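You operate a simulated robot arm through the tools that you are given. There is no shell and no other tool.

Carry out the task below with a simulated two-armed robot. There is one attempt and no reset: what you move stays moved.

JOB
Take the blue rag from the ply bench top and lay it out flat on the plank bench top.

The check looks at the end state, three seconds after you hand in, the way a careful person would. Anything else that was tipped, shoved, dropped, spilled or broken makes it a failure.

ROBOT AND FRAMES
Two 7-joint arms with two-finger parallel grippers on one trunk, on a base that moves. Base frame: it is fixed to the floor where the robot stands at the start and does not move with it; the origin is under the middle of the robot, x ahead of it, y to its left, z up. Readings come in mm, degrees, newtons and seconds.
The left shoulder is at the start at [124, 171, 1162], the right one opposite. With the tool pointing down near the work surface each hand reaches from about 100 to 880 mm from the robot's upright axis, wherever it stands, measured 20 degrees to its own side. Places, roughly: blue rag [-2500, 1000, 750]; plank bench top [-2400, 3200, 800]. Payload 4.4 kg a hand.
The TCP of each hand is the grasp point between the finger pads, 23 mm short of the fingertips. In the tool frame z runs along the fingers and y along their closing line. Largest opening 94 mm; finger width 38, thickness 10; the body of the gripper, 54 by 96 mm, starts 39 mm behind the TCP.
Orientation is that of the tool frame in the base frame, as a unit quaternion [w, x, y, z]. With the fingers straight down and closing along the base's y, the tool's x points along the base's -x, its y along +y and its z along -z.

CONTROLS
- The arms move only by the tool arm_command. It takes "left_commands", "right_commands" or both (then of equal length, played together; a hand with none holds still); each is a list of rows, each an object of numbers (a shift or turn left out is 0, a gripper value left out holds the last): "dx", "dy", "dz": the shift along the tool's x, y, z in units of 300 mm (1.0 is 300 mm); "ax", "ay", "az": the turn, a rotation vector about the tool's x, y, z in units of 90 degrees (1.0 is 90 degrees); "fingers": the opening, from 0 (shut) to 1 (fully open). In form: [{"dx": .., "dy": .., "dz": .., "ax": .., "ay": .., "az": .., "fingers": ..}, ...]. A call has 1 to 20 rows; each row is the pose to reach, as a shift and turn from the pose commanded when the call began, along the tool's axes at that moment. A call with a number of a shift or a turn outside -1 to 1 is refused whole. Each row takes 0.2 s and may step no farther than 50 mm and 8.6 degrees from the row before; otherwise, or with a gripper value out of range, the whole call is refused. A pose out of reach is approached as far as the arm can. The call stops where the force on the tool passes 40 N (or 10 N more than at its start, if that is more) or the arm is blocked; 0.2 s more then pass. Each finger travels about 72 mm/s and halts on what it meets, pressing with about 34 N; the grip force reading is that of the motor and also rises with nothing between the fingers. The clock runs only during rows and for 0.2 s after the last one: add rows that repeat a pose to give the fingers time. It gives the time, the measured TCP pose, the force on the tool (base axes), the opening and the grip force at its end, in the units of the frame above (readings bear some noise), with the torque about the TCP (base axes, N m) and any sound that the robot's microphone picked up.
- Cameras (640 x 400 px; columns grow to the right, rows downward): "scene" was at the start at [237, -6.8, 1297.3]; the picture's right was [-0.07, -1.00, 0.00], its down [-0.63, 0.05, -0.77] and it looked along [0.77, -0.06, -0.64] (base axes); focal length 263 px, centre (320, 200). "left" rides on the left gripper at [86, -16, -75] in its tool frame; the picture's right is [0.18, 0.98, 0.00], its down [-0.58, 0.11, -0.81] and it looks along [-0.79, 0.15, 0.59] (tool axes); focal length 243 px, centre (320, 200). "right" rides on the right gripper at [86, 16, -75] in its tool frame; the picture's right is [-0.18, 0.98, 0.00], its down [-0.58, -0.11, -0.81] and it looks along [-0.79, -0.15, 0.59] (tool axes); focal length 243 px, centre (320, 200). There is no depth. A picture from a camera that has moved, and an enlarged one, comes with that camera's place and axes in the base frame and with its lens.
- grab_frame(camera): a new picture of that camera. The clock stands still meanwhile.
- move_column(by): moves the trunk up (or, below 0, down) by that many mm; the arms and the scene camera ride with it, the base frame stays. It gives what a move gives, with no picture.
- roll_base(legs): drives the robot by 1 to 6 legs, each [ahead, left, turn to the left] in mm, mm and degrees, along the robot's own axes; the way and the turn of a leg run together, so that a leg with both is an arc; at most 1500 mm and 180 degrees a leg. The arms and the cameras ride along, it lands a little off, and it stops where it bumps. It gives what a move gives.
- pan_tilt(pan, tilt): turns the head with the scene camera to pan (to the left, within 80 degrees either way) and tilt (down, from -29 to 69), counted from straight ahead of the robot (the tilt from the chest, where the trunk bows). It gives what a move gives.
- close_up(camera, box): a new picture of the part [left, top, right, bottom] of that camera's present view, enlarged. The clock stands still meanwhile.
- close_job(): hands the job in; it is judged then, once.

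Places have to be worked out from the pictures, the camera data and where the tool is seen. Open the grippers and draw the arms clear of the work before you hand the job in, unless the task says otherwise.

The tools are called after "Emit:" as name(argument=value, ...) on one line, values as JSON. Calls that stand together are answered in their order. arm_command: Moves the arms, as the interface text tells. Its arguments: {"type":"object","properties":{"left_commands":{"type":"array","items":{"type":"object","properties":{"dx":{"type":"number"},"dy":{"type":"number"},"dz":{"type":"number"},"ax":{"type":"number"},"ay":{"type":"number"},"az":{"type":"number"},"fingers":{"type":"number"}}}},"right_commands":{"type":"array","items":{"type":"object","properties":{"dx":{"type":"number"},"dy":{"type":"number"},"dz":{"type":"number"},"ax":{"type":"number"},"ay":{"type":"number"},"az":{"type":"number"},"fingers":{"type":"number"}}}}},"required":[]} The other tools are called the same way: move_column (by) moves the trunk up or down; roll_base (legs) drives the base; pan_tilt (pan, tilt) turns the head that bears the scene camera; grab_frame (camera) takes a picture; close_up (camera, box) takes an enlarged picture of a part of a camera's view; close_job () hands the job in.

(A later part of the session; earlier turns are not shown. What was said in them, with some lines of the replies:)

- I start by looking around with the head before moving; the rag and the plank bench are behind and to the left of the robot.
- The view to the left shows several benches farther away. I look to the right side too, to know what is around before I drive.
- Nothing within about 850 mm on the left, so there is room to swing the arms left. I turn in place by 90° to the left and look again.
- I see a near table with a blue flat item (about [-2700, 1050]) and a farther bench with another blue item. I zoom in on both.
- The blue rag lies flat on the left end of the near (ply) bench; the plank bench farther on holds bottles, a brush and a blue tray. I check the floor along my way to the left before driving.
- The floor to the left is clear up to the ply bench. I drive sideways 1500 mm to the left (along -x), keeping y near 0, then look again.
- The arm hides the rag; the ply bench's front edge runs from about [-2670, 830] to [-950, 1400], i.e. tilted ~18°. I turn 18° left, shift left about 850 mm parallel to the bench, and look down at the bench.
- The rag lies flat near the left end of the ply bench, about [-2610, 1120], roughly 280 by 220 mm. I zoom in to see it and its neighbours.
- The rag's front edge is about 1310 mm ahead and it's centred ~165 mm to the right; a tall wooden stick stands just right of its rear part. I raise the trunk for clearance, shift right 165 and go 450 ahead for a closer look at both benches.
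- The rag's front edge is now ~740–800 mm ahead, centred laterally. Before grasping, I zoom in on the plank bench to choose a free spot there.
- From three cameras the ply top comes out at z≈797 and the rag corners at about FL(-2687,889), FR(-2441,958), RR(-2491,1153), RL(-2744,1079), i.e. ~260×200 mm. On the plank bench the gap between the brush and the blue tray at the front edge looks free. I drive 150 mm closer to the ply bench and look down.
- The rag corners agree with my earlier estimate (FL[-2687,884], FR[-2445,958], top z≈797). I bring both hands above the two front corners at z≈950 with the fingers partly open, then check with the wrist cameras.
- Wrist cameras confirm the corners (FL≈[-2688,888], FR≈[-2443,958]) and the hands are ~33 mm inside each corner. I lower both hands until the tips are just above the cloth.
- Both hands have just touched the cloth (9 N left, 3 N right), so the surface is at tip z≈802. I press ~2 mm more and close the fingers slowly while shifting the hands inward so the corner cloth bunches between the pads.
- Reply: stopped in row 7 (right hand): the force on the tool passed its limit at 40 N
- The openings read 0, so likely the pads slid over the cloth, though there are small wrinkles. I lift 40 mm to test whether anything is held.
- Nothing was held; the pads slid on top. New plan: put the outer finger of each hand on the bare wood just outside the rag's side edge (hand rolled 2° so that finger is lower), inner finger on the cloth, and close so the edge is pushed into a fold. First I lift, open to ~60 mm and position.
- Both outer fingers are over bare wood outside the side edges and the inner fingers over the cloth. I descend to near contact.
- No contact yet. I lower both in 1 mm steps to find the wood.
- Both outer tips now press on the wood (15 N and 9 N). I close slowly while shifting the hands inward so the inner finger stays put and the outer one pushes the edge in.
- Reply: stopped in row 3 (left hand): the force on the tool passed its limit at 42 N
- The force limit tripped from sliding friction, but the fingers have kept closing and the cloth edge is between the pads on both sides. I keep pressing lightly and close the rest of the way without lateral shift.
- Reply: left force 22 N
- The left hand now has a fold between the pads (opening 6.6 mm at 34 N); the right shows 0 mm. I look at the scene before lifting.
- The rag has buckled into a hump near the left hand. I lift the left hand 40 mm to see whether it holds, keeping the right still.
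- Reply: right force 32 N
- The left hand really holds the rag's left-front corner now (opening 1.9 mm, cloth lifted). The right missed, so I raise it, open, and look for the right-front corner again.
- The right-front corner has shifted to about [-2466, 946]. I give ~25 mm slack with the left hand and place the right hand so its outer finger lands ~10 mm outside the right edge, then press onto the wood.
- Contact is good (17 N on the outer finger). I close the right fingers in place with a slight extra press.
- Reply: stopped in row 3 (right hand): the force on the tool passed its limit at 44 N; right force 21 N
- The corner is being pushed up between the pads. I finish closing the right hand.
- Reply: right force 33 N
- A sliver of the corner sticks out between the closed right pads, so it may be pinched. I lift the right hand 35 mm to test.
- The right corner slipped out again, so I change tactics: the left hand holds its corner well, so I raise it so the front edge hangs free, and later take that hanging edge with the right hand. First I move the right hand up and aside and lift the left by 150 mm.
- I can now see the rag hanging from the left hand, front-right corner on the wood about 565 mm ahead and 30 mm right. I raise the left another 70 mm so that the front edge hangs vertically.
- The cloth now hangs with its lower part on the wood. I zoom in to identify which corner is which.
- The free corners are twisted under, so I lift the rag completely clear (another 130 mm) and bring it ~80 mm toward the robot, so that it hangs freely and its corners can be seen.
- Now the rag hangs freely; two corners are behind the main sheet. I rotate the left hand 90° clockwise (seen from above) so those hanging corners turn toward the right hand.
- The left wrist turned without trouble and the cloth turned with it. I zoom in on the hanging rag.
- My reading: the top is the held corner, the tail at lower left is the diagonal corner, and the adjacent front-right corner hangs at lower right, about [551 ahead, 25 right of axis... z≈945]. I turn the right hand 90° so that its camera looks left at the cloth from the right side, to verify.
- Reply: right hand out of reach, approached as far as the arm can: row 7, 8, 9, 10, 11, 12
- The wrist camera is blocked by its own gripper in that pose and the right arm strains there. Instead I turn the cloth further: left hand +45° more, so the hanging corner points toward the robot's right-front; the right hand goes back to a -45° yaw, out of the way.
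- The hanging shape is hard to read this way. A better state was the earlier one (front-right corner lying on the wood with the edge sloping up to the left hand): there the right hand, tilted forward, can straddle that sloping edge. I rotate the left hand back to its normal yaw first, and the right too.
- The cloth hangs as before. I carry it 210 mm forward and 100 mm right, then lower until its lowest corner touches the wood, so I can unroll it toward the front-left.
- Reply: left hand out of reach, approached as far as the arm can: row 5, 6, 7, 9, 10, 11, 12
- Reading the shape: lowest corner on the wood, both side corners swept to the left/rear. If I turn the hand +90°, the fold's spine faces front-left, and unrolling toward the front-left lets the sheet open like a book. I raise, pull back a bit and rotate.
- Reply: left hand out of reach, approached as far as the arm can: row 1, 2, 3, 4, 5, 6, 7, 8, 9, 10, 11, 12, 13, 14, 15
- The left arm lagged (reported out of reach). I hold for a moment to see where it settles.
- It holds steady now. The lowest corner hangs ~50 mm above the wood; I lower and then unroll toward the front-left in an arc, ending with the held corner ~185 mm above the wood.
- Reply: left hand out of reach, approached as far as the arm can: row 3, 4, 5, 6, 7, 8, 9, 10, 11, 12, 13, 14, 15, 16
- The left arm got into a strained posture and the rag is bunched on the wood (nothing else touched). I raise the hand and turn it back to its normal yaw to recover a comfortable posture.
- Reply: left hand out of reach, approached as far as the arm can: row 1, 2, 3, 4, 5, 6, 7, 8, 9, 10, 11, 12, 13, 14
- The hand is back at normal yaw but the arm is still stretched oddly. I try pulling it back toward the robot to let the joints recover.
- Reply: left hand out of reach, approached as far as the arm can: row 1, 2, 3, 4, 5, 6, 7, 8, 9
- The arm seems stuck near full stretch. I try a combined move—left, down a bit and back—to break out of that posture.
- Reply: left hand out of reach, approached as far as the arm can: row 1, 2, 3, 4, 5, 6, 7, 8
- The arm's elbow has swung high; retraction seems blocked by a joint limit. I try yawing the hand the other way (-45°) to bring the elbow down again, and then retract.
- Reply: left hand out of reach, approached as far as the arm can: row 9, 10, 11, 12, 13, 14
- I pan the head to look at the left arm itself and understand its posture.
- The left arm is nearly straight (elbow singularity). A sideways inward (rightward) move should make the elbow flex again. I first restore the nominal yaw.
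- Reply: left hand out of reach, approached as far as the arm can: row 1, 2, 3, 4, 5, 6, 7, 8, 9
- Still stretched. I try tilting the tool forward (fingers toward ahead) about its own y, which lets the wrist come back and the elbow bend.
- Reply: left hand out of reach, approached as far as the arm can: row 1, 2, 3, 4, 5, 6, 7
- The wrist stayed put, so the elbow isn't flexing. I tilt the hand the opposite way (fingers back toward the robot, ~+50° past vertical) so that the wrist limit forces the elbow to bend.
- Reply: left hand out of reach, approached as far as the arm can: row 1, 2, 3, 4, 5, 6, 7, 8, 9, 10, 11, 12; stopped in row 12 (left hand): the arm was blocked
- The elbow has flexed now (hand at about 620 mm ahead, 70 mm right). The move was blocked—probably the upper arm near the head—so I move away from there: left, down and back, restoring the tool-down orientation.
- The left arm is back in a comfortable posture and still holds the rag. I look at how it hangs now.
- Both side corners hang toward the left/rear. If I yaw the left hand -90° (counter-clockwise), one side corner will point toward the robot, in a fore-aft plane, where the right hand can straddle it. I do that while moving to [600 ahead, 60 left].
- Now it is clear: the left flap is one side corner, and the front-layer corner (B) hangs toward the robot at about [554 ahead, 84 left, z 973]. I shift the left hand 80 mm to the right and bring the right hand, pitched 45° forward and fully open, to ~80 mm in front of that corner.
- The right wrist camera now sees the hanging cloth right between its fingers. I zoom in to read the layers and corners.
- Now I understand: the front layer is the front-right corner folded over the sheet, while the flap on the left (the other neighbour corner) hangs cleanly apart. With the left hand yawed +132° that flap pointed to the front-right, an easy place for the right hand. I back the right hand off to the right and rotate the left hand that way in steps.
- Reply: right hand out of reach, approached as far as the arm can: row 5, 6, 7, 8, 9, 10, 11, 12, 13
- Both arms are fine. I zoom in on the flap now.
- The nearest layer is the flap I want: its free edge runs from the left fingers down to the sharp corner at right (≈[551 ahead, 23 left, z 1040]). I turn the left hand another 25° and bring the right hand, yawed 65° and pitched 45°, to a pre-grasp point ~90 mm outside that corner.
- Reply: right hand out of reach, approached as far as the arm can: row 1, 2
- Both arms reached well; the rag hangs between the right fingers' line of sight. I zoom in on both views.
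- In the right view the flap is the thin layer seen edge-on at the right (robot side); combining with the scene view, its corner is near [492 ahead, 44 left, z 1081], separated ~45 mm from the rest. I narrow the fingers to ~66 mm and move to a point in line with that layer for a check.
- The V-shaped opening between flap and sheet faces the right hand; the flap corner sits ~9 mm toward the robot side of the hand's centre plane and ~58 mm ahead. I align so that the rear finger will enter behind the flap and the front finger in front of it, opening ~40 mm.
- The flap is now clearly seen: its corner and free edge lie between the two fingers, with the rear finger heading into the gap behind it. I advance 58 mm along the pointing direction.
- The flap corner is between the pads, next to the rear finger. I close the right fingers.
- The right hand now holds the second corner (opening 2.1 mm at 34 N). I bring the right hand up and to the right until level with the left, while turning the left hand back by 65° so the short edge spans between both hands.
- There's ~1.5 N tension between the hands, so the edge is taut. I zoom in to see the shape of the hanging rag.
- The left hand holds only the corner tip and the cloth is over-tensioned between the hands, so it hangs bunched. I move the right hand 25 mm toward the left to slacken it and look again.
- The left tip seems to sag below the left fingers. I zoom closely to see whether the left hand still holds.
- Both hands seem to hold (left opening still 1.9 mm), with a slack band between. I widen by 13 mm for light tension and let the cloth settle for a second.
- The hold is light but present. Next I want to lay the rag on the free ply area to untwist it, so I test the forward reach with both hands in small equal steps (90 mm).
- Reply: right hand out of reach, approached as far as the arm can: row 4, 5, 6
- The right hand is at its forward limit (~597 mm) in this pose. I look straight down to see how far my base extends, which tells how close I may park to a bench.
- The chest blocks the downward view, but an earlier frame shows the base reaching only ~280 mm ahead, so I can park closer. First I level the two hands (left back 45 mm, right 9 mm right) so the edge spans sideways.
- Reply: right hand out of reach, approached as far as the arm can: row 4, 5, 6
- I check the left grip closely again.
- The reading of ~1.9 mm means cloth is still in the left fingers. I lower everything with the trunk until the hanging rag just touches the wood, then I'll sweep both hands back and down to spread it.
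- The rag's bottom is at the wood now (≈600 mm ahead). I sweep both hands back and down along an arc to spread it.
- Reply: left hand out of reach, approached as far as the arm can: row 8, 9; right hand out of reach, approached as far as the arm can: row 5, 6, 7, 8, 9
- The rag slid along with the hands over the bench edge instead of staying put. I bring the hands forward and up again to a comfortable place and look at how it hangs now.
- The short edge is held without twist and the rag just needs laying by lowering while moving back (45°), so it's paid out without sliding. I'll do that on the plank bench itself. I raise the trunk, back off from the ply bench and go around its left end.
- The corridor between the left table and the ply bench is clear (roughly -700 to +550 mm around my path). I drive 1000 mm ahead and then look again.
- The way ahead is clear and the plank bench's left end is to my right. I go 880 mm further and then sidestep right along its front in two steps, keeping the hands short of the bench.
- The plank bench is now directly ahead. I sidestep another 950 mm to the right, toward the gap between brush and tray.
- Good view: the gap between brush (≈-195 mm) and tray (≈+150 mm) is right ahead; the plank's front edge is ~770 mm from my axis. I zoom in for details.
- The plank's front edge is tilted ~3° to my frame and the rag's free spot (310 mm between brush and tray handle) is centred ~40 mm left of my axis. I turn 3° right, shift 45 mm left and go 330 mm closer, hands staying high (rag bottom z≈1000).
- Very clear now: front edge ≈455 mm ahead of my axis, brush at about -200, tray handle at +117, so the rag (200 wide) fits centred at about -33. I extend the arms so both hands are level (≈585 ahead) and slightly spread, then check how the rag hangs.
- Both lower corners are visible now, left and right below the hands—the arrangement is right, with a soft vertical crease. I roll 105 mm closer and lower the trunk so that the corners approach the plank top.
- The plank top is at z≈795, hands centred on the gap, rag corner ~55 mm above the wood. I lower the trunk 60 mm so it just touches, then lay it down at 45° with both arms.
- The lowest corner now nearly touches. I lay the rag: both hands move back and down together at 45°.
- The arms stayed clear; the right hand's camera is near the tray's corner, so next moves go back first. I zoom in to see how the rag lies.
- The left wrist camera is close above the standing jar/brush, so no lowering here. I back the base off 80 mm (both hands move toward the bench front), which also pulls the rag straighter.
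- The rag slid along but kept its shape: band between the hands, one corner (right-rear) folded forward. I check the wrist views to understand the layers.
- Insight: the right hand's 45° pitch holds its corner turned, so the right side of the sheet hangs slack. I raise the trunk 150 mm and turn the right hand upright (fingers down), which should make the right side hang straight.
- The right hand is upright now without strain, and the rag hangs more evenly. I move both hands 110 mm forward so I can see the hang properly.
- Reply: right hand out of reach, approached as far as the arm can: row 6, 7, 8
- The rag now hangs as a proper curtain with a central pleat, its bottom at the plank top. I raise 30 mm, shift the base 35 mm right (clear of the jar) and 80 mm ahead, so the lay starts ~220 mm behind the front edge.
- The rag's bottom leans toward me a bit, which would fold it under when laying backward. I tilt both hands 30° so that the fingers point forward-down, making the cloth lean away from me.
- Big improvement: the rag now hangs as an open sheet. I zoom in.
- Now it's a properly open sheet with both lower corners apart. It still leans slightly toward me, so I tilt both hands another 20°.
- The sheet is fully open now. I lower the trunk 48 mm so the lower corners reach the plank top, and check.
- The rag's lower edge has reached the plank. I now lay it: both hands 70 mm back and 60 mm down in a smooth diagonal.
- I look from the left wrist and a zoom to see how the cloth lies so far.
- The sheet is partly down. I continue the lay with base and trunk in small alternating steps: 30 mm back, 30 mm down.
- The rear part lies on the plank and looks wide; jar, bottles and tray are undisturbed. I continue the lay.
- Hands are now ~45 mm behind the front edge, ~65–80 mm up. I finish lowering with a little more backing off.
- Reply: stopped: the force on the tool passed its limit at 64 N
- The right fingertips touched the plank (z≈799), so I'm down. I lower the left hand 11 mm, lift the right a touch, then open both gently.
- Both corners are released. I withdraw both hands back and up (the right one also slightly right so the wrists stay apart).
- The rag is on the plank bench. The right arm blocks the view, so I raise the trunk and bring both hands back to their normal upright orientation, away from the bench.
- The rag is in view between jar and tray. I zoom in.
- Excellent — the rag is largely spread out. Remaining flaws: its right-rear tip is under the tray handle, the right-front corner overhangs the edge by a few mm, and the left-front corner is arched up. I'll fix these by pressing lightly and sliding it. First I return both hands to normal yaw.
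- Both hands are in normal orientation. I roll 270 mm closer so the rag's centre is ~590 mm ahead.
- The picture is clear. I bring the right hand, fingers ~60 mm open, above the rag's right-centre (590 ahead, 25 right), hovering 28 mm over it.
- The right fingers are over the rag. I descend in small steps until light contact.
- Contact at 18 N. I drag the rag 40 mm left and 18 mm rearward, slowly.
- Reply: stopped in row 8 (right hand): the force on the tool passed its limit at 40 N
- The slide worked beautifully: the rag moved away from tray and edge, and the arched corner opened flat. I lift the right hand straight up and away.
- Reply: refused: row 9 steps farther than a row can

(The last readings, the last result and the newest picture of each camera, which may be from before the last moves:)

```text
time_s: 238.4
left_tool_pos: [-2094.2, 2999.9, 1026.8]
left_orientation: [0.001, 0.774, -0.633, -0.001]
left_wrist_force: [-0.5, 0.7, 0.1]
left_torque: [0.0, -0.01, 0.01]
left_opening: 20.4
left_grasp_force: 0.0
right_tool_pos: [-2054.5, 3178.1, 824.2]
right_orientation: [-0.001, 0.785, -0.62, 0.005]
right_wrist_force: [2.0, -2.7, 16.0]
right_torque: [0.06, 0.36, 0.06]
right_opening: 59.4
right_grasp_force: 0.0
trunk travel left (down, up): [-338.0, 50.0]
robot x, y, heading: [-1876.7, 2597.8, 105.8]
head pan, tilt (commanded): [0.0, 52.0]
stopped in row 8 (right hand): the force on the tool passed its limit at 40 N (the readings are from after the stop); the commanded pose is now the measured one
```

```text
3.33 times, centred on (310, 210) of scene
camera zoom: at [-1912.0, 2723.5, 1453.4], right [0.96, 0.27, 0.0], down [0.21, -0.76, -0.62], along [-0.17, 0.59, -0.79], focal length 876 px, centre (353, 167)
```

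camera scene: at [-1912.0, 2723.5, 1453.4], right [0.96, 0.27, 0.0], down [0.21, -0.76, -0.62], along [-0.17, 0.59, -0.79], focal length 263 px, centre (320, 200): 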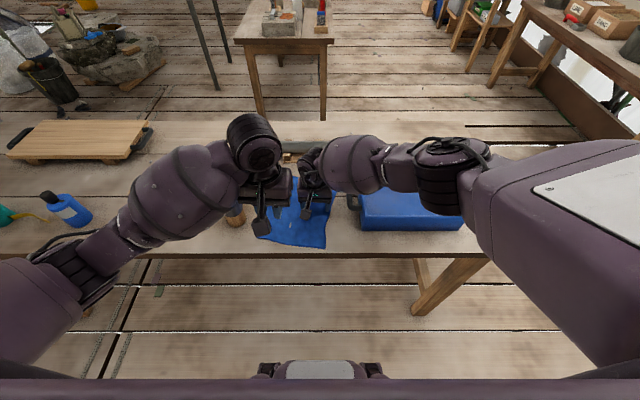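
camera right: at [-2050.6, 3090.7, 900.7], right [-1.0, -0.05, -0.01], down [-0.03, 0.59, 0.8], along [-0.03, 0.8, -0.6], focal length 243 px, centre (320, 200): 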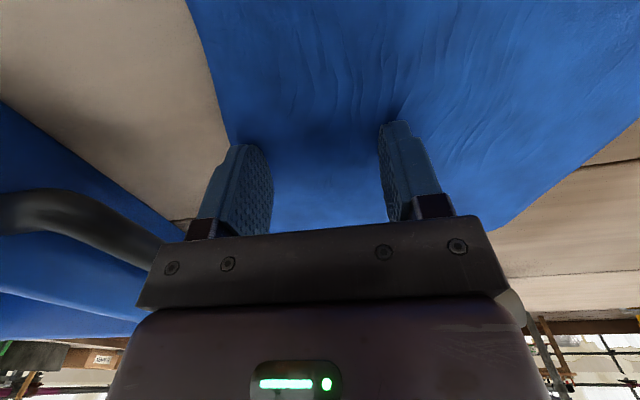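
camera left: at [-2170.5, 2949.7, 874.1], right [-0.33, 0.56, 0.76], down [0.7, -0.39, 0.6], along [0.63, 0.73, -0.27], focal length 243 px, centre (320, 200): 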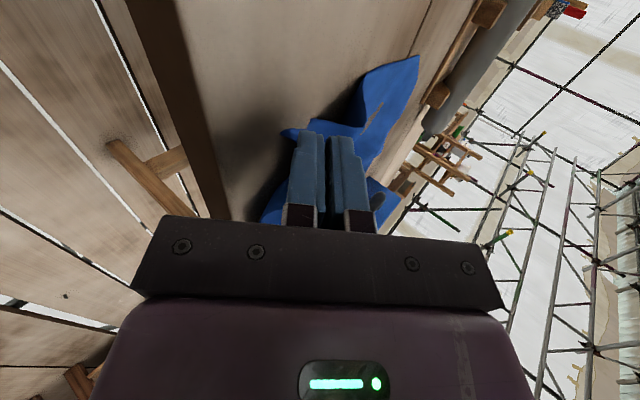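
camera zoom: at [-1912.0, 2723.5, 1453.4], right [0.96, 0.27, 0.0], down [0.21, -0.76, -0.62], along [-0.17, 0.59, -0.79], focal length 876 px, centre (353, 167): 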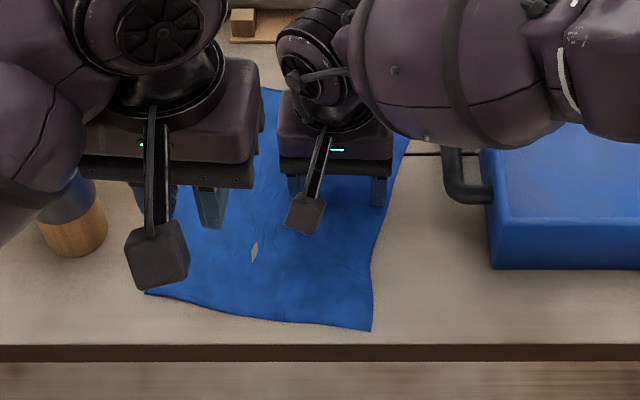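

One step was too long, so nothing moved. I repeat the lift straight up first, with smaller steps.

Emit:
arm_command(right_commands=[{"dz": -0.02}, {"dz": -0.06}, {"dz": -0.15}, {"dz": -0.28}, {"dz": -0.42}, {"dz": -0.56}, {"dz": -0.65}, {"dz": -0.65, "dx": 0.12}, {"dz": -0.65, "dx": 0.25}, {"dz": -0.65, "dx": 0.38}, {"dz": -0.65, "dx": 0.5, "dy": -0.05}, {"dz": -0.65, "dx": 0.55, "dy": -0.18}, {"dz": -0.65, "dx": 0.55, "dy": -0.32}, {"dz": -0.65, "dx": 0.55, "dy": -0.46}])

Emit:
close_up(camera="scene", box=[230, 150, 390, 270])

```text
time_s: 240.3
left_tool_pos: [-2089.3, 2996.3, 1026.9]
left_orientation: [0.003, 0.768, -0.641, 0.003]
left_wrist_force: [-0.4, -3.3, -0.7]
left_torque: [0.16, -0.01, -0.07]
left_opening: 20.6
left_grasp_force: 0.1
right_tool_pos: [-2040.4, 3146.3, 1019.5]
right_orientation: [-0.006, 0.778, -0.628, 0.002]
right_wrist_force: [0.7, 2.8, 0.8]
right_torque: [-0.29, 0.07, 0.06]
right_opening: 60.3
right_grasp_force: 0.1
trunk travel left (down, up): [-338.0, 50.0]
robot x, y, heading: [-1878.9, 2594.8, 105.8]
head pan, tilt (commanded): [0.0, 52.0]
stopped in row 9 (left hand): the force on the tool passed its limit at 64 N (the readings are from after the stop); the commanded pose is now the measured one
```

```text
3.33 times, centred on (310, 210) of scene
camera zoom: at [-1911.5, 2724.3, 1453.6], right [0.96, 0.27, 0.0], down [0.21, -0.76, -0.62], along [-0.17, 0.59, -0.79], focal length 876 px, centre (353, 167)
```

zoom: 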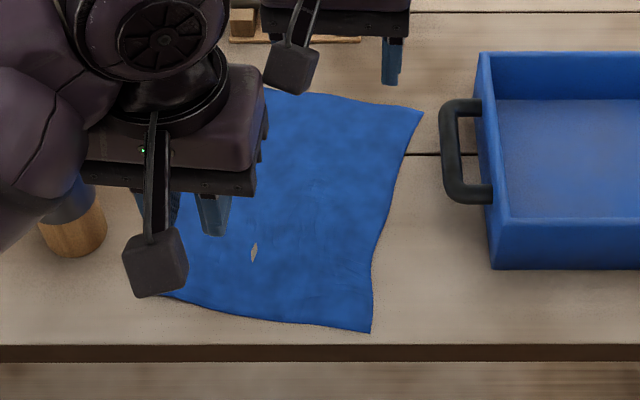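

The hands touched each other in the air; nothing else is affected. I move the right hand sideways to the right first, then back.

Emit:
arm_command(right_commands=[{"dx": -0.03, "dy": -0.03}, {"dx": -0.03, "dy": -0.15}, {"dx": -0.03, "dy": -0.28}, {"dx": -0.03, "dy": -0.41}, {"dx": 0.0, "dy": -0.54}, {"dx": 0.1, "dy": -0.6}, {"dx": 0.24, "dy": -0.62}, {"dx": 0.38, "dy": -0.62}, {"dx": 0.5, "dy": -0.62}])

Emit:
arm_command(left_commands=[{"dx": 0.08}, {"dx": 0.16}, {"dx": 0.16, "dz": -0.05}])

Emit:
roll_base(legs=[[-300, 0, 0]])

Emit:
grab_frame(camera="scene")

```text
time_s: 242.3
left_tool_pos: [-2089.7, 2996.5, 1027.9]
left_orientation: [0.002, 0.767, -0.642, 0.002]
left_wrist_force: [-0.1, 0.3, 0.5]
left_torque: [0.02, -0.01, -0.02]
left_opening: 20.8
left_grasp_force: 0.0
right_tool_pos: [-1827.0, 3037.9, 1022.1]
right_orientation: [-0.007, 0.778, -0.628, 0.002]
right_wrist_force: [0.4, 0.0, 0.2]
right_torque: [0.01, -0.04, -0.05]
right_opening: 60.2
right_grasp_force: 0.1
trunk travel left (down, up): [-338.0, 50.0]
robot x, y, heading: [-1875.7, 2599.1, 105.7]
head pan, tilt (commanded): [0.0, 52.0]
```

```text
time_s: 243.1
left_tool_pos: [-2080.9, 2949.0, 1041.7]
left_orientation: [0.003, 0.768, -0.641, 0.003]
left_wrist_force: [0.8, 0.7, 0.5]
left_torque: [0.02, 0.01, 0.03]
left_opening: 20.5
left_grasp_force: 0.0
right_tool_pos: [-1827.2, 3038.3, 1021.6]
right_orientation: [-0.006, 0.779, -0.627, 0.001]
right_wrist_force: [-0.1, -0.1, -0.3]
right_torque: [0.04, 0.02, 0.03]
right_opening: 59.9
right_grasp_force: 0.0
trunk travel left (down, up): [-338.0, 50.0]
robot x, y, heading: [-1880.3, 2594.7, 105.9]
head pan, tilt (commanded): [0.0, 52.0]
```

```text
time_s: 245.1
left_tool_pos: [-2000.0, 2657.5, 1044.0]
left_orientation: [0.002, 0.768, -0.641, 0.003]
left_wrist_force: [-0.5, 0.4, 0.3]
left_torque: [0.06, -0.02, -0.01]
left_opening: 21.0
left_grasp_force: 0.0
right_tool_pos: [-1745.2, 2747.6, 1021.8]
right_orientation: [-0.006, 0.778, -0.628, 0.002]
right_wrist_force: [1.0, -0.3, -0.4]
right_torque: [0.0, 0.01, 0.01]
right_opening: 60.0
right_grasp_force: 0.1
trunk travel left (down, up): [-338.0, 50.0]
robot x, y, heading: [-1794.0, 2307.9, 105.9]
head pan, tilt (commanded): [0.0, 52.0]
```

```text
taken
camera scene: at [-1829.4, 2432.2, 1453.7], right [0.96, 0.27, 0.0], down [0.21, -0.76, -0.62], along [-0.17, 0.59, -0.79], focal length 263 px, centre (320, 200)
```

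scene: 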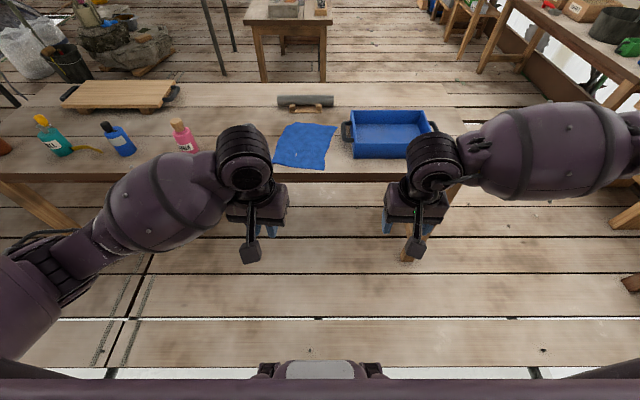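

The rag lies flat and free between jar and tray. I zoom in for a careful check of the rag and its neighbours.

Emit:
close_up(camera="scene", box=[255, 105, 355, 185])

Emit:
close_up(camera="scene", box=[0, 70, 460, 200])

```text
5.00 times, centred on (305, 145) of scene
camera zoom: at [-1829.4, 2432.2, 1453.7], right [0.96, 0.27, 0.0], down [0.21, -0.76, -0.62], along [-0.17, 0.59, -0.79], focal length 1314 px, centre (395, 475)
```

zoom: 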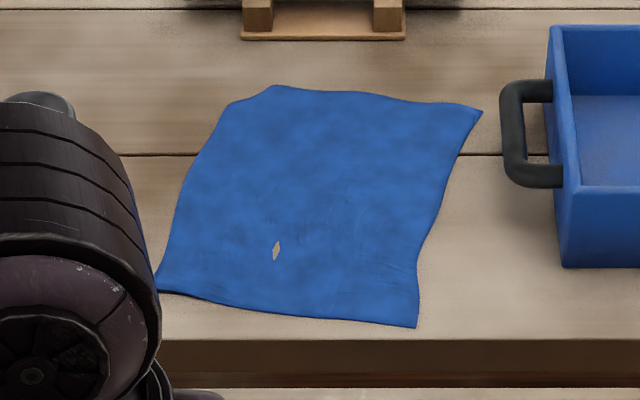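

```text
1.39 times, centred on (230, 135) of scene
camera zoom: at [-1829.4, 2432.2, 1453.7], right [0.96, 0.27, 0.0], down [0.21, -0.76, -0.62], along [-0.17, 0.59, -0.79], focal length 366 px, centre (445, 290)
```

zoom: 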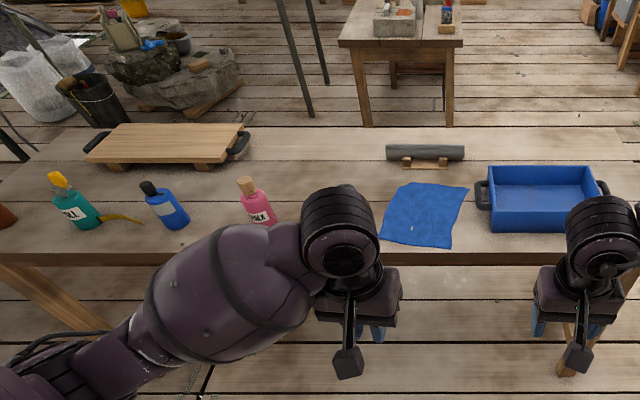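

The rag is flat and fully on the bench. The rear-left corner looks slightly clipped (maybe tucked under by ~25 mm). I move the left hand aside to see that corner and the jar, and look closer.

Emit:
arm_command(left_commands=[{"dy": 0.1, "dz": -0.05}, {"dy": 0.2, "dz": -0.1}, {"dy": 0.3, "dz": -0.15}, {"dy": 0.4, "dz": -0.2}, {"dy": 0.5, "dz": -0.2}, {"dy": 0.6, "dz": -0.2}])

Emit:
close_up(camera="scene", box=[220, 100, 360, 190])

Emit:
close_up(camera="scene", box=[275, 110, 325, 150])

```text
time_s: 246.5
left_tool_pos: [-2176.8, 2627.0, 1102.4]
left_orientation: [0.002, 0.767, -0.641, 0.003]
left_wrist_force: [-0.6, 0.3, 0.8]
left_torque: [-0.01, -0.01, 0.02]
left_opening: 20.7
left_grasp_force: 0.1
right_tool_pos: [-1746.0, 2748.1, 1022.0]
right_orientation: [-0.007, 0.779, -0.627, 0.002]
right_wrist_force: [-0.3, 0.2, 0.7]
right_torque: [0.03, 0.03, -0.01]
right_opening: 60.0
right_grasp_force: 0.0
trunk travel left (down, up): [-338.0, 50.0]
robot x, y, heading: [-1793.2, 2304.1, 106.0]
head pan, tilt (commanded): [0.0, 52.0]
```

```text
4.44 times, centred on (290, 145) of scene
camera zoom: at [-1830.1, 2432.6, 1453.7], right [0.96, 0.27, 0.0], down [0.21, -0.76, -0.62], along [-0.17, 0.59, -0.79], focal length 1168 px, centre (453, 444)
```

zoom: 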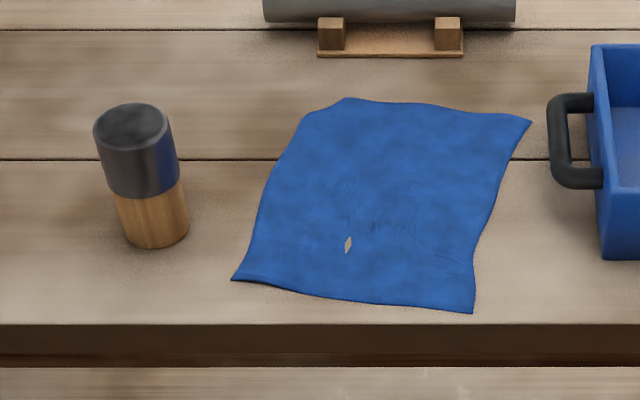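

```text
10.00 times, centred on (300, 130) of scene
camera zoom: at [-1830.1, 2432.6, 1453.7], right [0.96, 0.27, 0.0], down [0.21, -0.76, -0.62], along [-0.17, 0.59, -0.79], focal length 2628 px, centre (520, 900)
```

zoom: 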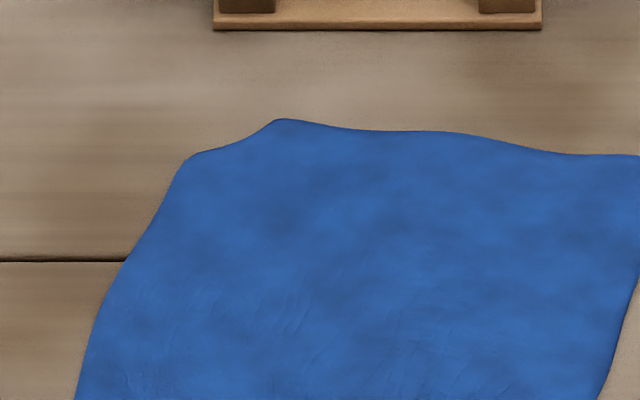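

The jar stands untouched and the rag is flat; only the rear-left corner is tucked under by ~30 mm. I'd like to free it: I roll 335 mm closer, keep the right hand aside, and work with the left hand.

Emit:
roll_base(legs=[[335, 0, 0]])

Emit:
grab_frame(camera="scene")

Emit:
close_up(camera="scene", box=[230, 170, 370, 280])

```text
time_s: 248.7
left_tool_pos: [-2269.9, 2950.1, 1103.7]
left_orientation: [0.003, 0.768, -0.64, 0.004]
left_wrist_force: [-1.0, -0.6, -0.1]
left_torque: [0.01, 0.0, 0.01]
left_opening: 20.6
left_grasp_force: 0.1
right_tool_pos: [-1838.1, 3072.2, 1022.0]
right_orientation: [-0.006, 0.779, -0.627, 0.002]
right_wrist_force: [0.8, -0.2, -0.7]
right_torque: [-0.01, 0.04, 0.04]
right_opening: 60.2
right_grasp_force: 0.0
trunk travel left (down, up): [-338.0, 50.0]
robot x, y, heading: [-1887.0, 2629.4, 105.9]
head pan, tilt (commanded): [0.0, 52.0]
```

```text
taken
camera scene: at [-1922.2, 2757.7, 1453.5], right [0.96, 0.27, 0.0], down [0.22, -0.76, -0.62], along [-0.17, 0.59, -0.79], focal length 263 px, centre (320, 200)
```

scene: 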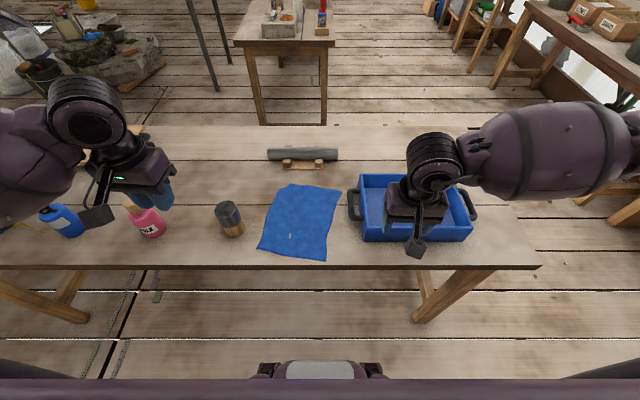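

```text
3.64 times, centred on (300, 225) of scene
camera zoom: at [-1922.2, 2757.7, 1453.5], right [0.96, 0.27, 0.0], down [0.22, -0.76, -0.62], along [-0.17, 0.59, -0.79], focal length 956 px, centre (393, 109)
```

zoom: 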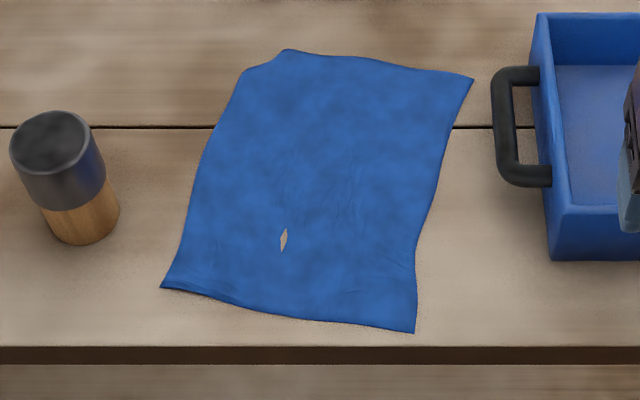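

The rag looks good already. To gain room at the front, I first slide it ~18 mm rearward with the left hand pressed at its centre (fingers 60 mm open); I move above the centre now.

Emit:
arm_command(left_commands=[{"dx": -0.09, "dy": -0.1, "fingers": 0.64}, {"dx": -0.18, "dy": -0.2}, {"dx": -0.27, "dy": -0.3}, {"dx": -0.36, "dy": -0.4}, {"dx": -0.45, "dy": -0.5}, {"dx": -0.53, "dy": -0.59}, {"dx": -0.608, "dy": -0.678}, {"dx": -0.608, "dy": -0.678, "dz": 0.15}, {"dx": -0.608, "dy": -0.678, "dz": 0.3}, {"dx": -0.608, "dy": -0.678, "dz": 0.45}, {"dx": -0.608, "dy": -0.678, "dz": 0.6}, {"dx": -0.608, "dy": -0.678, "dz": 0.74}, {"dx": -0.608, "dy": -0.678, "dz": 0.846}, {"dx": -0.608, "dy": -0.678, "dz": 0.846}])

Emit:
grab_frame(camera="left")

Emit:
grab_frame(camera="scene")

```text
time_s: 251.7
left_tool_pos: [-2103.1, 3163.2, 847.6]
left_orientation: [0.003, 0.769, -0.64, 0.003]
left_wrist_force: [0.5, 0.3, 0.9]
left_torque: [0.0, -0.03, -0.02]
left_opening: 60.5
left_grasp_force: 0.0
right_tool_pos: [-1837.9, 3071.2, 1020.8]
right_orientation: [-0.007, 0.779, -0.627, 0.002]
right_wrist_force: [0.6, 0.0, -0.5]
right_torque: [-0.01, 0.0, -0.01]
right_opening: 60.4
right_grasp_force: 0.2
trunk travel left (down, up): [-338.0, 50.0]
robot x, y, heading: [-1881.7, 2631.7, 106.1]
head pan, tilt (commanded): [0.0, 52.0]
```

```text
taken
camera left: at [-2070.7, 3081.7, 922.7], right [-0.93, -0.36, 0.0], down [-0.21, 0.56, 0.8], along [-0.29, 0.75, -0.6], focal length 243 px, centre (320, 200)
```

left: 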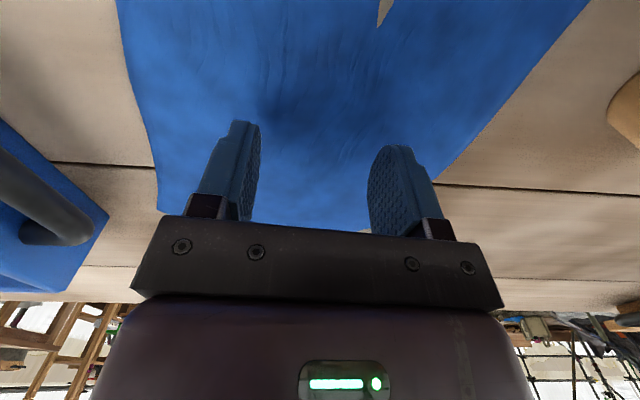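

```text
taken
camera scene: at [-1922.1, 2756.7, 1453.6], right [0.96, 0.27, 0.0], down [0.22, -0.76, -0.62], along [-0.17, 0.59, -0.79], focal length 263 px, centre (320, 200)
```

scene: 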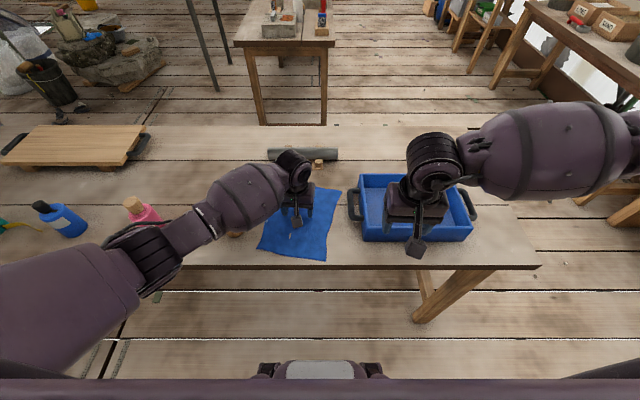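

The left forearm would pass close over the jar, so I don't lower it here. I take the left hand back up to its previous spot; if I touch the rag again it'll be with the right hand, which has free space.

Emit:
arm_command(left_commands=[{"dz": -0.14}, {"dz": -0.28}, {"dz": -0.42}, {"dz": -0.56}, {"dz": -0.7}, {"dz": -0.846}, {"dz": -0.846, "dx": 0.1, "dy": 0.11}, {"dz": -0.846, "dx": 0.2, "dy": 0.22}, {"dz": -0.846, "dx": 0.3, "dy": 0.33}, {"dz": -0.846, "dx": 0.4, "dy": 0.44}, {"dz": -0.846, "dx": 0.5, "dy": 0.55}, {"dz": -0.846, "dx": 0.608, "dy": 0.66}, {"dz": -0.846, "dx": 0.65, "dy": 0.68}])

Emit:
roll_base(legs=[[85, 0, 0]])

Emit:
close_up(camera="scene", box=[220, 170, 400, 310])

```text
time_s: 254.5
left_tool_pos: [-2268.9, 2937.0, 1102.5]
left_orientation: [0.003, 0.768, -0.64, 0.003]
left_wrist_force: [0.1, 0.5, -0.3]
left_torque: [0.02, 0.04, 0.02]
left_opening: 60.2
left_grasp_force: 0.1
right_tool_pos: [-1837.6, 3072.0, 1021.0]
right_orientation: [-0.007, 0.779, -0.627, 0.002]
right_wrist_force: [-0.4, 0.0, -0.2]
right_torque: [0.02, -0.03, 0.02]
right_opening: 60.1
right_grasp_force: 0.1
trunk travel left (down, up): [-338.0, 50.0]
robot x, y, heading: [-1884.1, 2629.8, 106.1]
head pan, tilt (commanded): [0.0, 52.0]
```

```text
time_s: 255.6
left_tool_pos: [-2291.5, 3019.9, 1102.5]
left_orientation: [0.003, 0.769, -0.64, 0.002]
left_wrist_force: [0.3, 0.9, 0.3]
left_torque: [-0.05, -0.02, 0.04]
left_opening: 60.1
left_grasp_force: 0.1
right_tool_pos: [-1860.8, 3152.7, 1020.2]
right_orientation: [-0.006, 0.78, -0.626, 0.003]
right_wrist_force: [-0.2, 0.7, 0.6]
right_torque: [-0.03, 0.02, -0.02]
right_opening: 60.1
right_grasp_force: 0.1
trunk travel left (down, up): [-338.0, 50.0]
robot x, y, heading: [-1907.5, 2713.9, 106.0]
head pan, tilt (commanded): [0.0, 52.0]
```

```text
2.86 times, centred on (310, 240) of scene
camera zoom: at [-1945.3, 2838.7, 1453.5], right [0.96, 0.27, 0.0], down [0.22, -0.76, -0.61], along [-0.17, 0.59, -0.79], focal length 751 px, centre (349, 86)
```

zoom: 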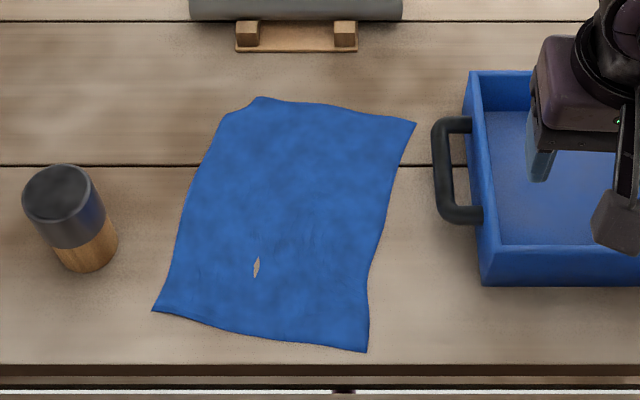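

From this view everything is in order and the tucked corner is at about [615 ahead, 120 left]. I bring the right hand, fingers closed, to just inside that fold and hover.

Emit:
arm_command(right_commands=[{"dx": -0.07, "dy": 0.115, "fingers": 0.3}, {"dx": -0.14, "dy": 0.23, "fingers": 0.0}, {"dx": -0.215, "dy": 0.35}, {"dx": -0.29, "dy": 0.47}, {"dx": -0.365, "dy": 0.59}, {"dx": -0.44, "dy": 0.71}, {"dx": -0.515, "dy": 0.835}, {"dx": -0.585, "dy": 0.958}, {"dx": -0.585, "dy": 0.958, "dz": 0.15}, {"dx": -0.585, "dy": 0.958, "dz": 0.3}, {"dx": -0.585, "dy": 0.958, "dz": 0.45}, {"dx": -0.585, "dy": 0.958, "dz": 0.56}, {"dx": -0.585, "dy": 0.958, "dz": 0.56}])

Emit:
grab_frame(camera="right")

Emit:
grab_frame(camera="scene")

```text
time_s: 258.4
left_tool_pos: [-2291.0, 3018.9, 1103.5]
left_orientation: [0.003, 0.768, -0.641, 0.003]
left_wrist_force: [0.6, 0.2, 0.7]
left_torque: [-0.01, 0.01, -0.02]
left_opening: 60.1
left_grasp_force: 0.1
right_tool_pos: [-2171.4, 3270.9, 851.0]
right_orientation: [-0.008, 0.776, -0.631, 0.001]
right_wrist_force: [0.0, 0.2, 0.6]
right_torque: [0.03, 0.04, -0.03]
right_opening: 0.0
right_grasp_force: 34.2
trunk travel left (down, up): [-338.0, 50.0]
robot x, y, heading: [-1908.6, 2710.5, 105.7]
head pan, tilt (commanded): [0.0, 52.0]
```

```text
taken
camera right: at [-2171.3, 3181.9, 926.1], right [-1.0, -0.02, -0.01], down [-0.02, 0.58, 0.81], along [-0.01, 0.81, -0.58], focal length 243 px, centre (320, 200)
```

right: 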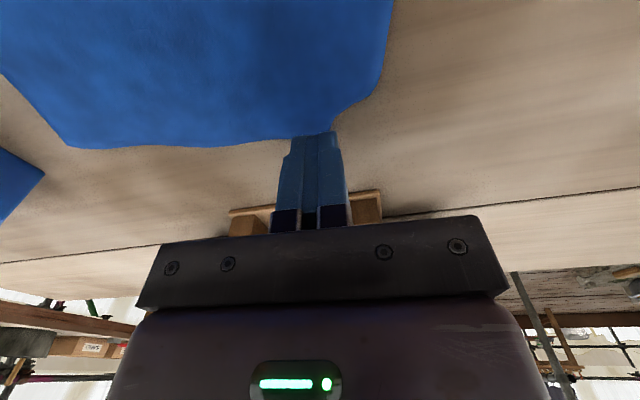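

```text
taken
camera scene: at [-1944.3, 2837.9, 1453.6], right [0.96, 0.27, 0.0], down [0.22, -0.76, -0.62], along [-0.17, 0.59, -0.79], focal length 263 px, centre (320, 200)
```

scene: 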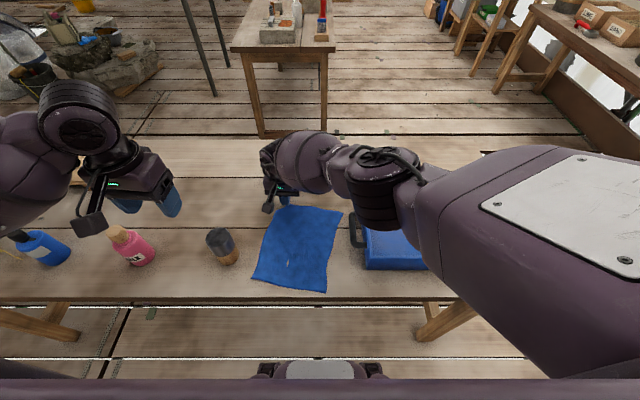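

Fingertips will land on the fold after a small correction. I shift 11 mm left and 6 mm toward me, then press lightly.

Emit:
arm_command(right_commands=[{"dx": 0.02, "dy": 0.037}, {"dx": 0.02, "dy": 0.037, "dz": 0.05}, {"dx": 0.02, "dy": 0.037, "dz": 0.08}, {"dx": 0.02, "dy": 0.037, "dz": 0.09}])

Emit:
grab_frame(camera="right")

```text
time_s: 259.6
left_tool_pos: [-2289.9, 3019.0, 1102.0]
left_orientation: [0.002, 0.768, -0.64, 0.003]
left_wrist_force: [-0.1, 0.2, -0.1]
left_torque: [-0.01, 0.01, -0.01]
left_opening: 60.1
left_grasp_force: 0.1
right_tool_pos: [-2140.9, 3301.0, 840.7]
right_orientation: [-0.024, 0.756, -0.654, -0.002]
right_wrist_force: [-0.8, -0.5, -0.9]
right_torque: [0.0, -0.05, -0.02]
right_opening: 0.0
right_grasp_force: 33.6
right hand out of reach, approached as far as the arm can: row 2, 3, 4
trunk travel left (down, up): [-338.0, 50.0]
robot x, y, heading: [-1908.5, 2710.2, 105.8]
head pan, tilt (commanded): [0.0, 52.0]
stopped in row 4 (right hand): the arm was blocked; the commanded pose is now the measured one
```

```text
taken
camera right: at [-2147.5, 3209.7, 911.9], right [-1.0, 0.04, -0.03], down [0.0, 0.56, 0.83], along [0.05, 0.83, -0.56], focal length 243 px, centre (320, 200)
```

right: 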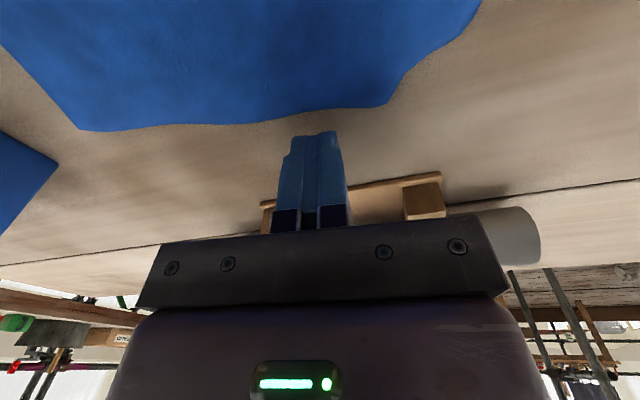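

The right arm reported being blocked and drifted rearward off the rag. Before moving anything I look at the scene.

Emit:
grab_frame(camera="scene")

Emit:
close_up(camera="scene", box=[200, 110, 460, 310])

```text
taken
camera scene: at [-1944.3, 2838.2, 1453.6], right [0.96, 0.27, 0.0], down [0.22, -0.76, -0.62], along [-0.17, 0.59, -0.79], focal length 263 px, centre (320, 200)
```

scene: 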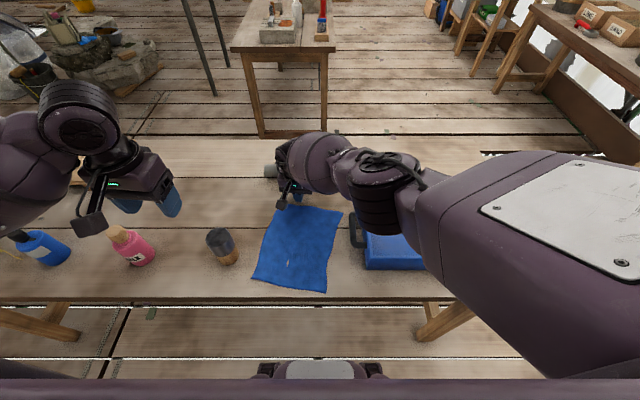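

```text
2.00 times, centred on (330, 210) of scene
camera zoom: at [-1944.3, 2838.2, 1453.6], right [0.96, 0.27, 0.0], down [0.22, -0.76, -0.62], along [-0.17, 0.59, -0.79], focal length 526 px, centre (300, 180)
```

zoom: 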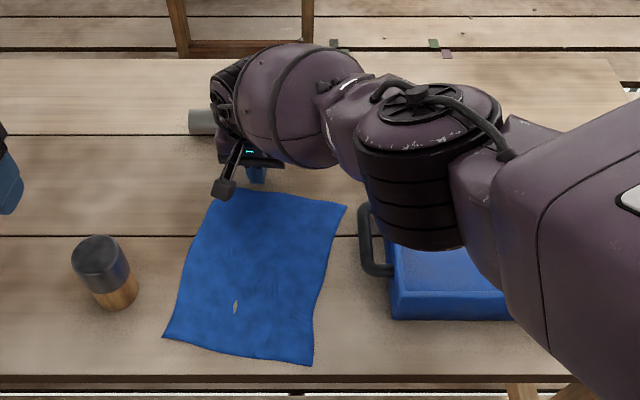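

The elbow has come low over the tray (tray still in place). I raise the right hand straight up in small steps.

Emit:
arm_command(right_commands=[{"dz": -0.06}, {"dz": -0.14}, {"dz": -0.24}, {"dz": -0.36}, {"dz": -0.48}, {"dz": -0.6}])

Emit:
grab_frame(camera="scene")

```text
time_s: 261.0
left_tool_pos: [-2290.9, 3017.8, 1103.4]
left_orientation: [0.003, 0.768, -0.64, 0.003]
left_wrist_force: [0.4, -0.7, 0.0]
left_torque: [-0.01, -0.03, 0.0]
left_opening: 60.1
left_grasp_force: 0.1
right_tool_pos: [-2152.9, 3286.7, 1020.0]
right_orientation: [-0.022, 0.76, -0.65, -0.003]
right_wrist_force: [-0.6, 0.0, 0.4]
right_torque: [0.03, 0.0, 0.01]
right_opening: 0.0
right_grasp_force: 34.2
trunk travel left (down, up): [-338.0, 50.0]
robot x, y, heading: [-1908.5, 2708.1, 106.0]
head pan, tilt (commanded): [0.0, 52.0]
```

```text
taken
camera scene: at [-1944.8, 2837.1, 1453.7], right [0.96, 0.27, 0.0], down [0.22, -0.76, -0.62], along [-0.17, 0.59, -0.79], focal length 263 px, centre (320, 200)
```

scene: 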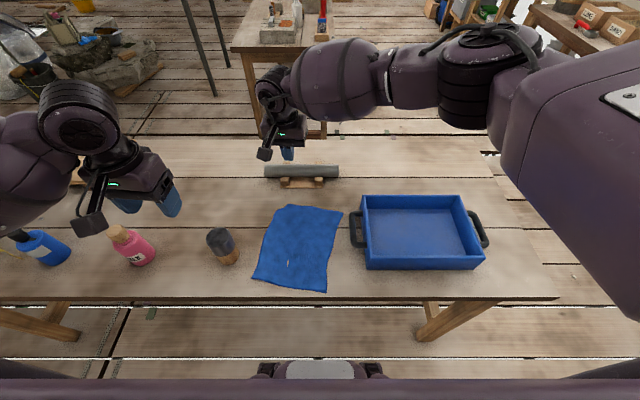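

All objects are still in place and the rag is unchanged, flat on the bench. The remaining tucked tip is small and not worth further risk; I retract the right hand to its side, opening the gripper.

Emit:
arm_command(right_commands=[{"dy": -0.12, "fingers": 0.3}, {"dy": -0.25, "fingers": 0.6}, {"dy": -0.38}, {"dy": -0.5, "dx": 0.05}, {"dy": -0.62, "dx": 0.1}, {"dy": -0.74, "dx": 0.18}, {"dy": -0.82, "dx": 0.28}, {"dy": -0.86, "dx": 0.4}, {"dy": -0.86, "dx": 0.52}, {"dy": -0.86, "dx": 0.64}])

Emit:
close_up(camera="scene", box=[230, 180, 390, 310])

Emit:
grab_frame(camera="scene")

```text
time_s: 263.2
left_tool_pos: [-2290.7, 3018.5, 1103.5]
left_orientation: [0.002, 0.768, -0.64, 0.004]
left_wrist_force: [-0.6, 0.3, 0.0]
left_torque: [0.05, 0.0, 0.02]
left_opening: 60.2
left_grasp_force: 0.1
right_tool_pos: [-1865.7, 3137.6, 1019.1]
right_orientation: [-0.023, 0.76, -0.65, -0.003]
right_wrist_force: [0.8, 0.3, 0.4]
right_torque: [0.03, 0.02, 0.02]
right_opening: 56.4
right_grasp_force: 0.2
trunk travel left (down, up): [-338.0, 50.0]
robot x, y, heading: [-1904.4, 2712.5, 106.1]
head pan, tilt (commanded): [0.0, 52.0]
```

```text
3.08 times, centred on (310, 245) of scene
camera zoom: at [-1944.5, 2836.9, 1453.7], right [0.96, 0.27, 0.0], down [0.22, -0.76, -0.62], along [-0.17, 0.59, -0.79], focal length 809 px, centre (351, 62)
```

zoom: 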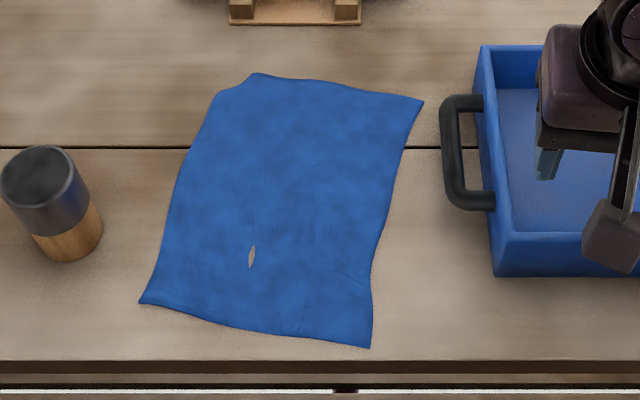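

```text
taken
camera scene: at [-1944.5, 2836.9, 1453.7], right [0.96, 0.27, 0.0], down [0.22, -0.76, -0.62], along [-0.17, 0.59, -0.79], focal length 263 px, centre (320, 200)
```

scene: 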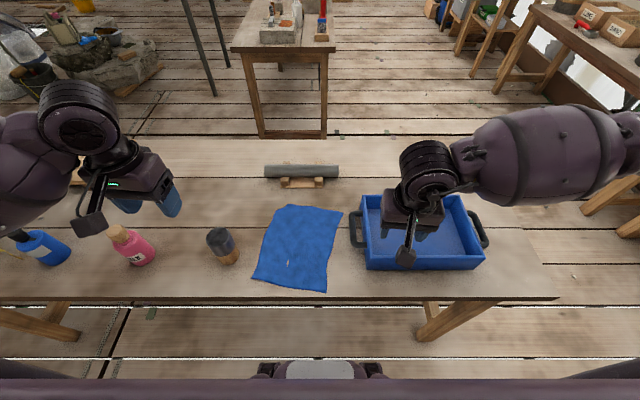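

Rag flat, jar, bottles, tray and roll all in place. I back the robot off 350 mm so both arms are clear of the bench, and take a last look.

Emit:
roll_base(legs=[[-350, 0, 0]])

Emit:
pan_tilt(pan=0, tilt=40)

Emit:
grab_frame(camera="scene")

Emit:
close_up(camera="scene", box=[200, 90, 420, 230])

```text
time_s: 265.5
left_tool_pos: [-2195.3, 2680.1, 1102.7]
left_orientation: [0.002, 0.767, -0.641, 0.003]
left_wrist_force: [0.4, -1.0, 0.3]
left_torque: [0.03, 0.04, -0.02]
left_opening: 60.3
left_grasp_force: 0.2
right_tool_pos: [-1768.7, 2800.6, 1020.0]
right_orientation: [-0.022, 0.759, -0.651, -0.003]
right_wrist_force: [0.2, 0.0, 0.2]
right_torque: [0.02, 0.0, 0.01]
right_opening: 56.4
right_grasp_force: 0.0
trunk travel left (down, up): [-338.0, 50.0]
robot x, y, heading: [-1808.7, 2370.9, 106.1]
head pan, tilt (commanded): [0.0, 52.0]
```

```text
time_s: 266.2
left_tool_pos: [-2193.9, 2680.3, 1102.9]
left_orientation: [0.003, 0.768, -0.641, 0.003]
left_wrist_force: [0.6, -0.6, 0.9]
left_torque: [0.02, 0.0, -0.02]
left_opening: 60.3
left_grasp_force: 0.2
right_tool_pos: [-1769.7, 2801.3, 1020.7]
right_orientation: [-0.023, 0.759, -0.651, -0.003]
right_wrist_force: [-0.4, 0.0, 0.7]
right_torque: [-0.01, 0.01, -0.03]
right_opening: 56.3
right_grasp_force: 0.0
trunk travel left (down, up): [-338.0, 50.0]
robot x, y, heading: [-1810.3, 2374.9, 106.1]
head pan, tilt (commanded): [0.0, 40.0]
```

```text
taken
camera scene: at [-1851.4, 2509.4, 1470.4], right [0.96, 0.27, 0.0], down [0.18, -0.62, -0.77], along [-0.21, 0.74, -0.64], focal length 263 px, centre (320, 200)
```

scene: 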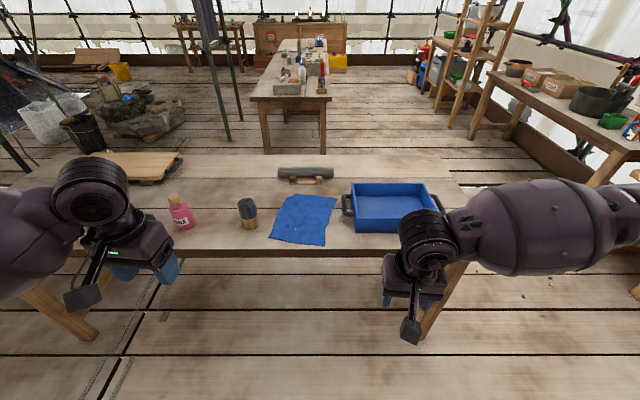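

```text
2.86 times, centred on (310, 160) of scene
camera zoom: at [-1851.4, 2509.4, 1470.4], right [0.96, 0.27, 0.0], down [0.18, -0.62, -0.77], along [-0.21, 0.74, -0.64], focal length 751 px, centre (349, 314)
```

zoom: 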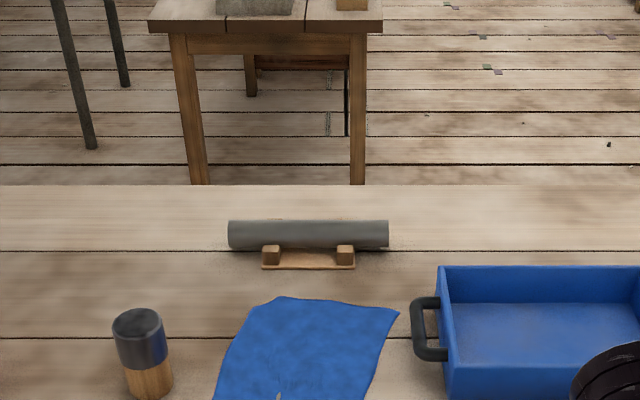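

The blue rag lies flat on the plank bench top, fully on it. The jar, bottles, tray and roll are undisturbed, both grippers are open, and the arms are clear of the bench. One rear corner tip, about 30 mm, is still tucked under. I hand the job in.

Emit:
close_job()

```text
The job is handed in.
```

The blue rag is on the plank bench top, in the gap between the standing jar and the blue tray. It lies flat and entirely on the bench, about 10 mm from the front edge at its nearest corner.

- **Tucked corner:** the rear-left corner is still folded under by about 30 mm. I tried to free it with the right hand. The arm reported being blocked with its elbow low over the tray, so I stopped rather than risk knocking something over.
- **Surroundings:** nothing on the plank bench looked moved or tipped in the last pictures. The tray's position was unchanged after the blocked move. The items on the ply bench were upright when I last saw them, before carrying the rag away.
- **Arms:** my two hands bumped each other once in the air while retreating, without touching anything else. Both grippers are open and the robot is backed away from the bench.
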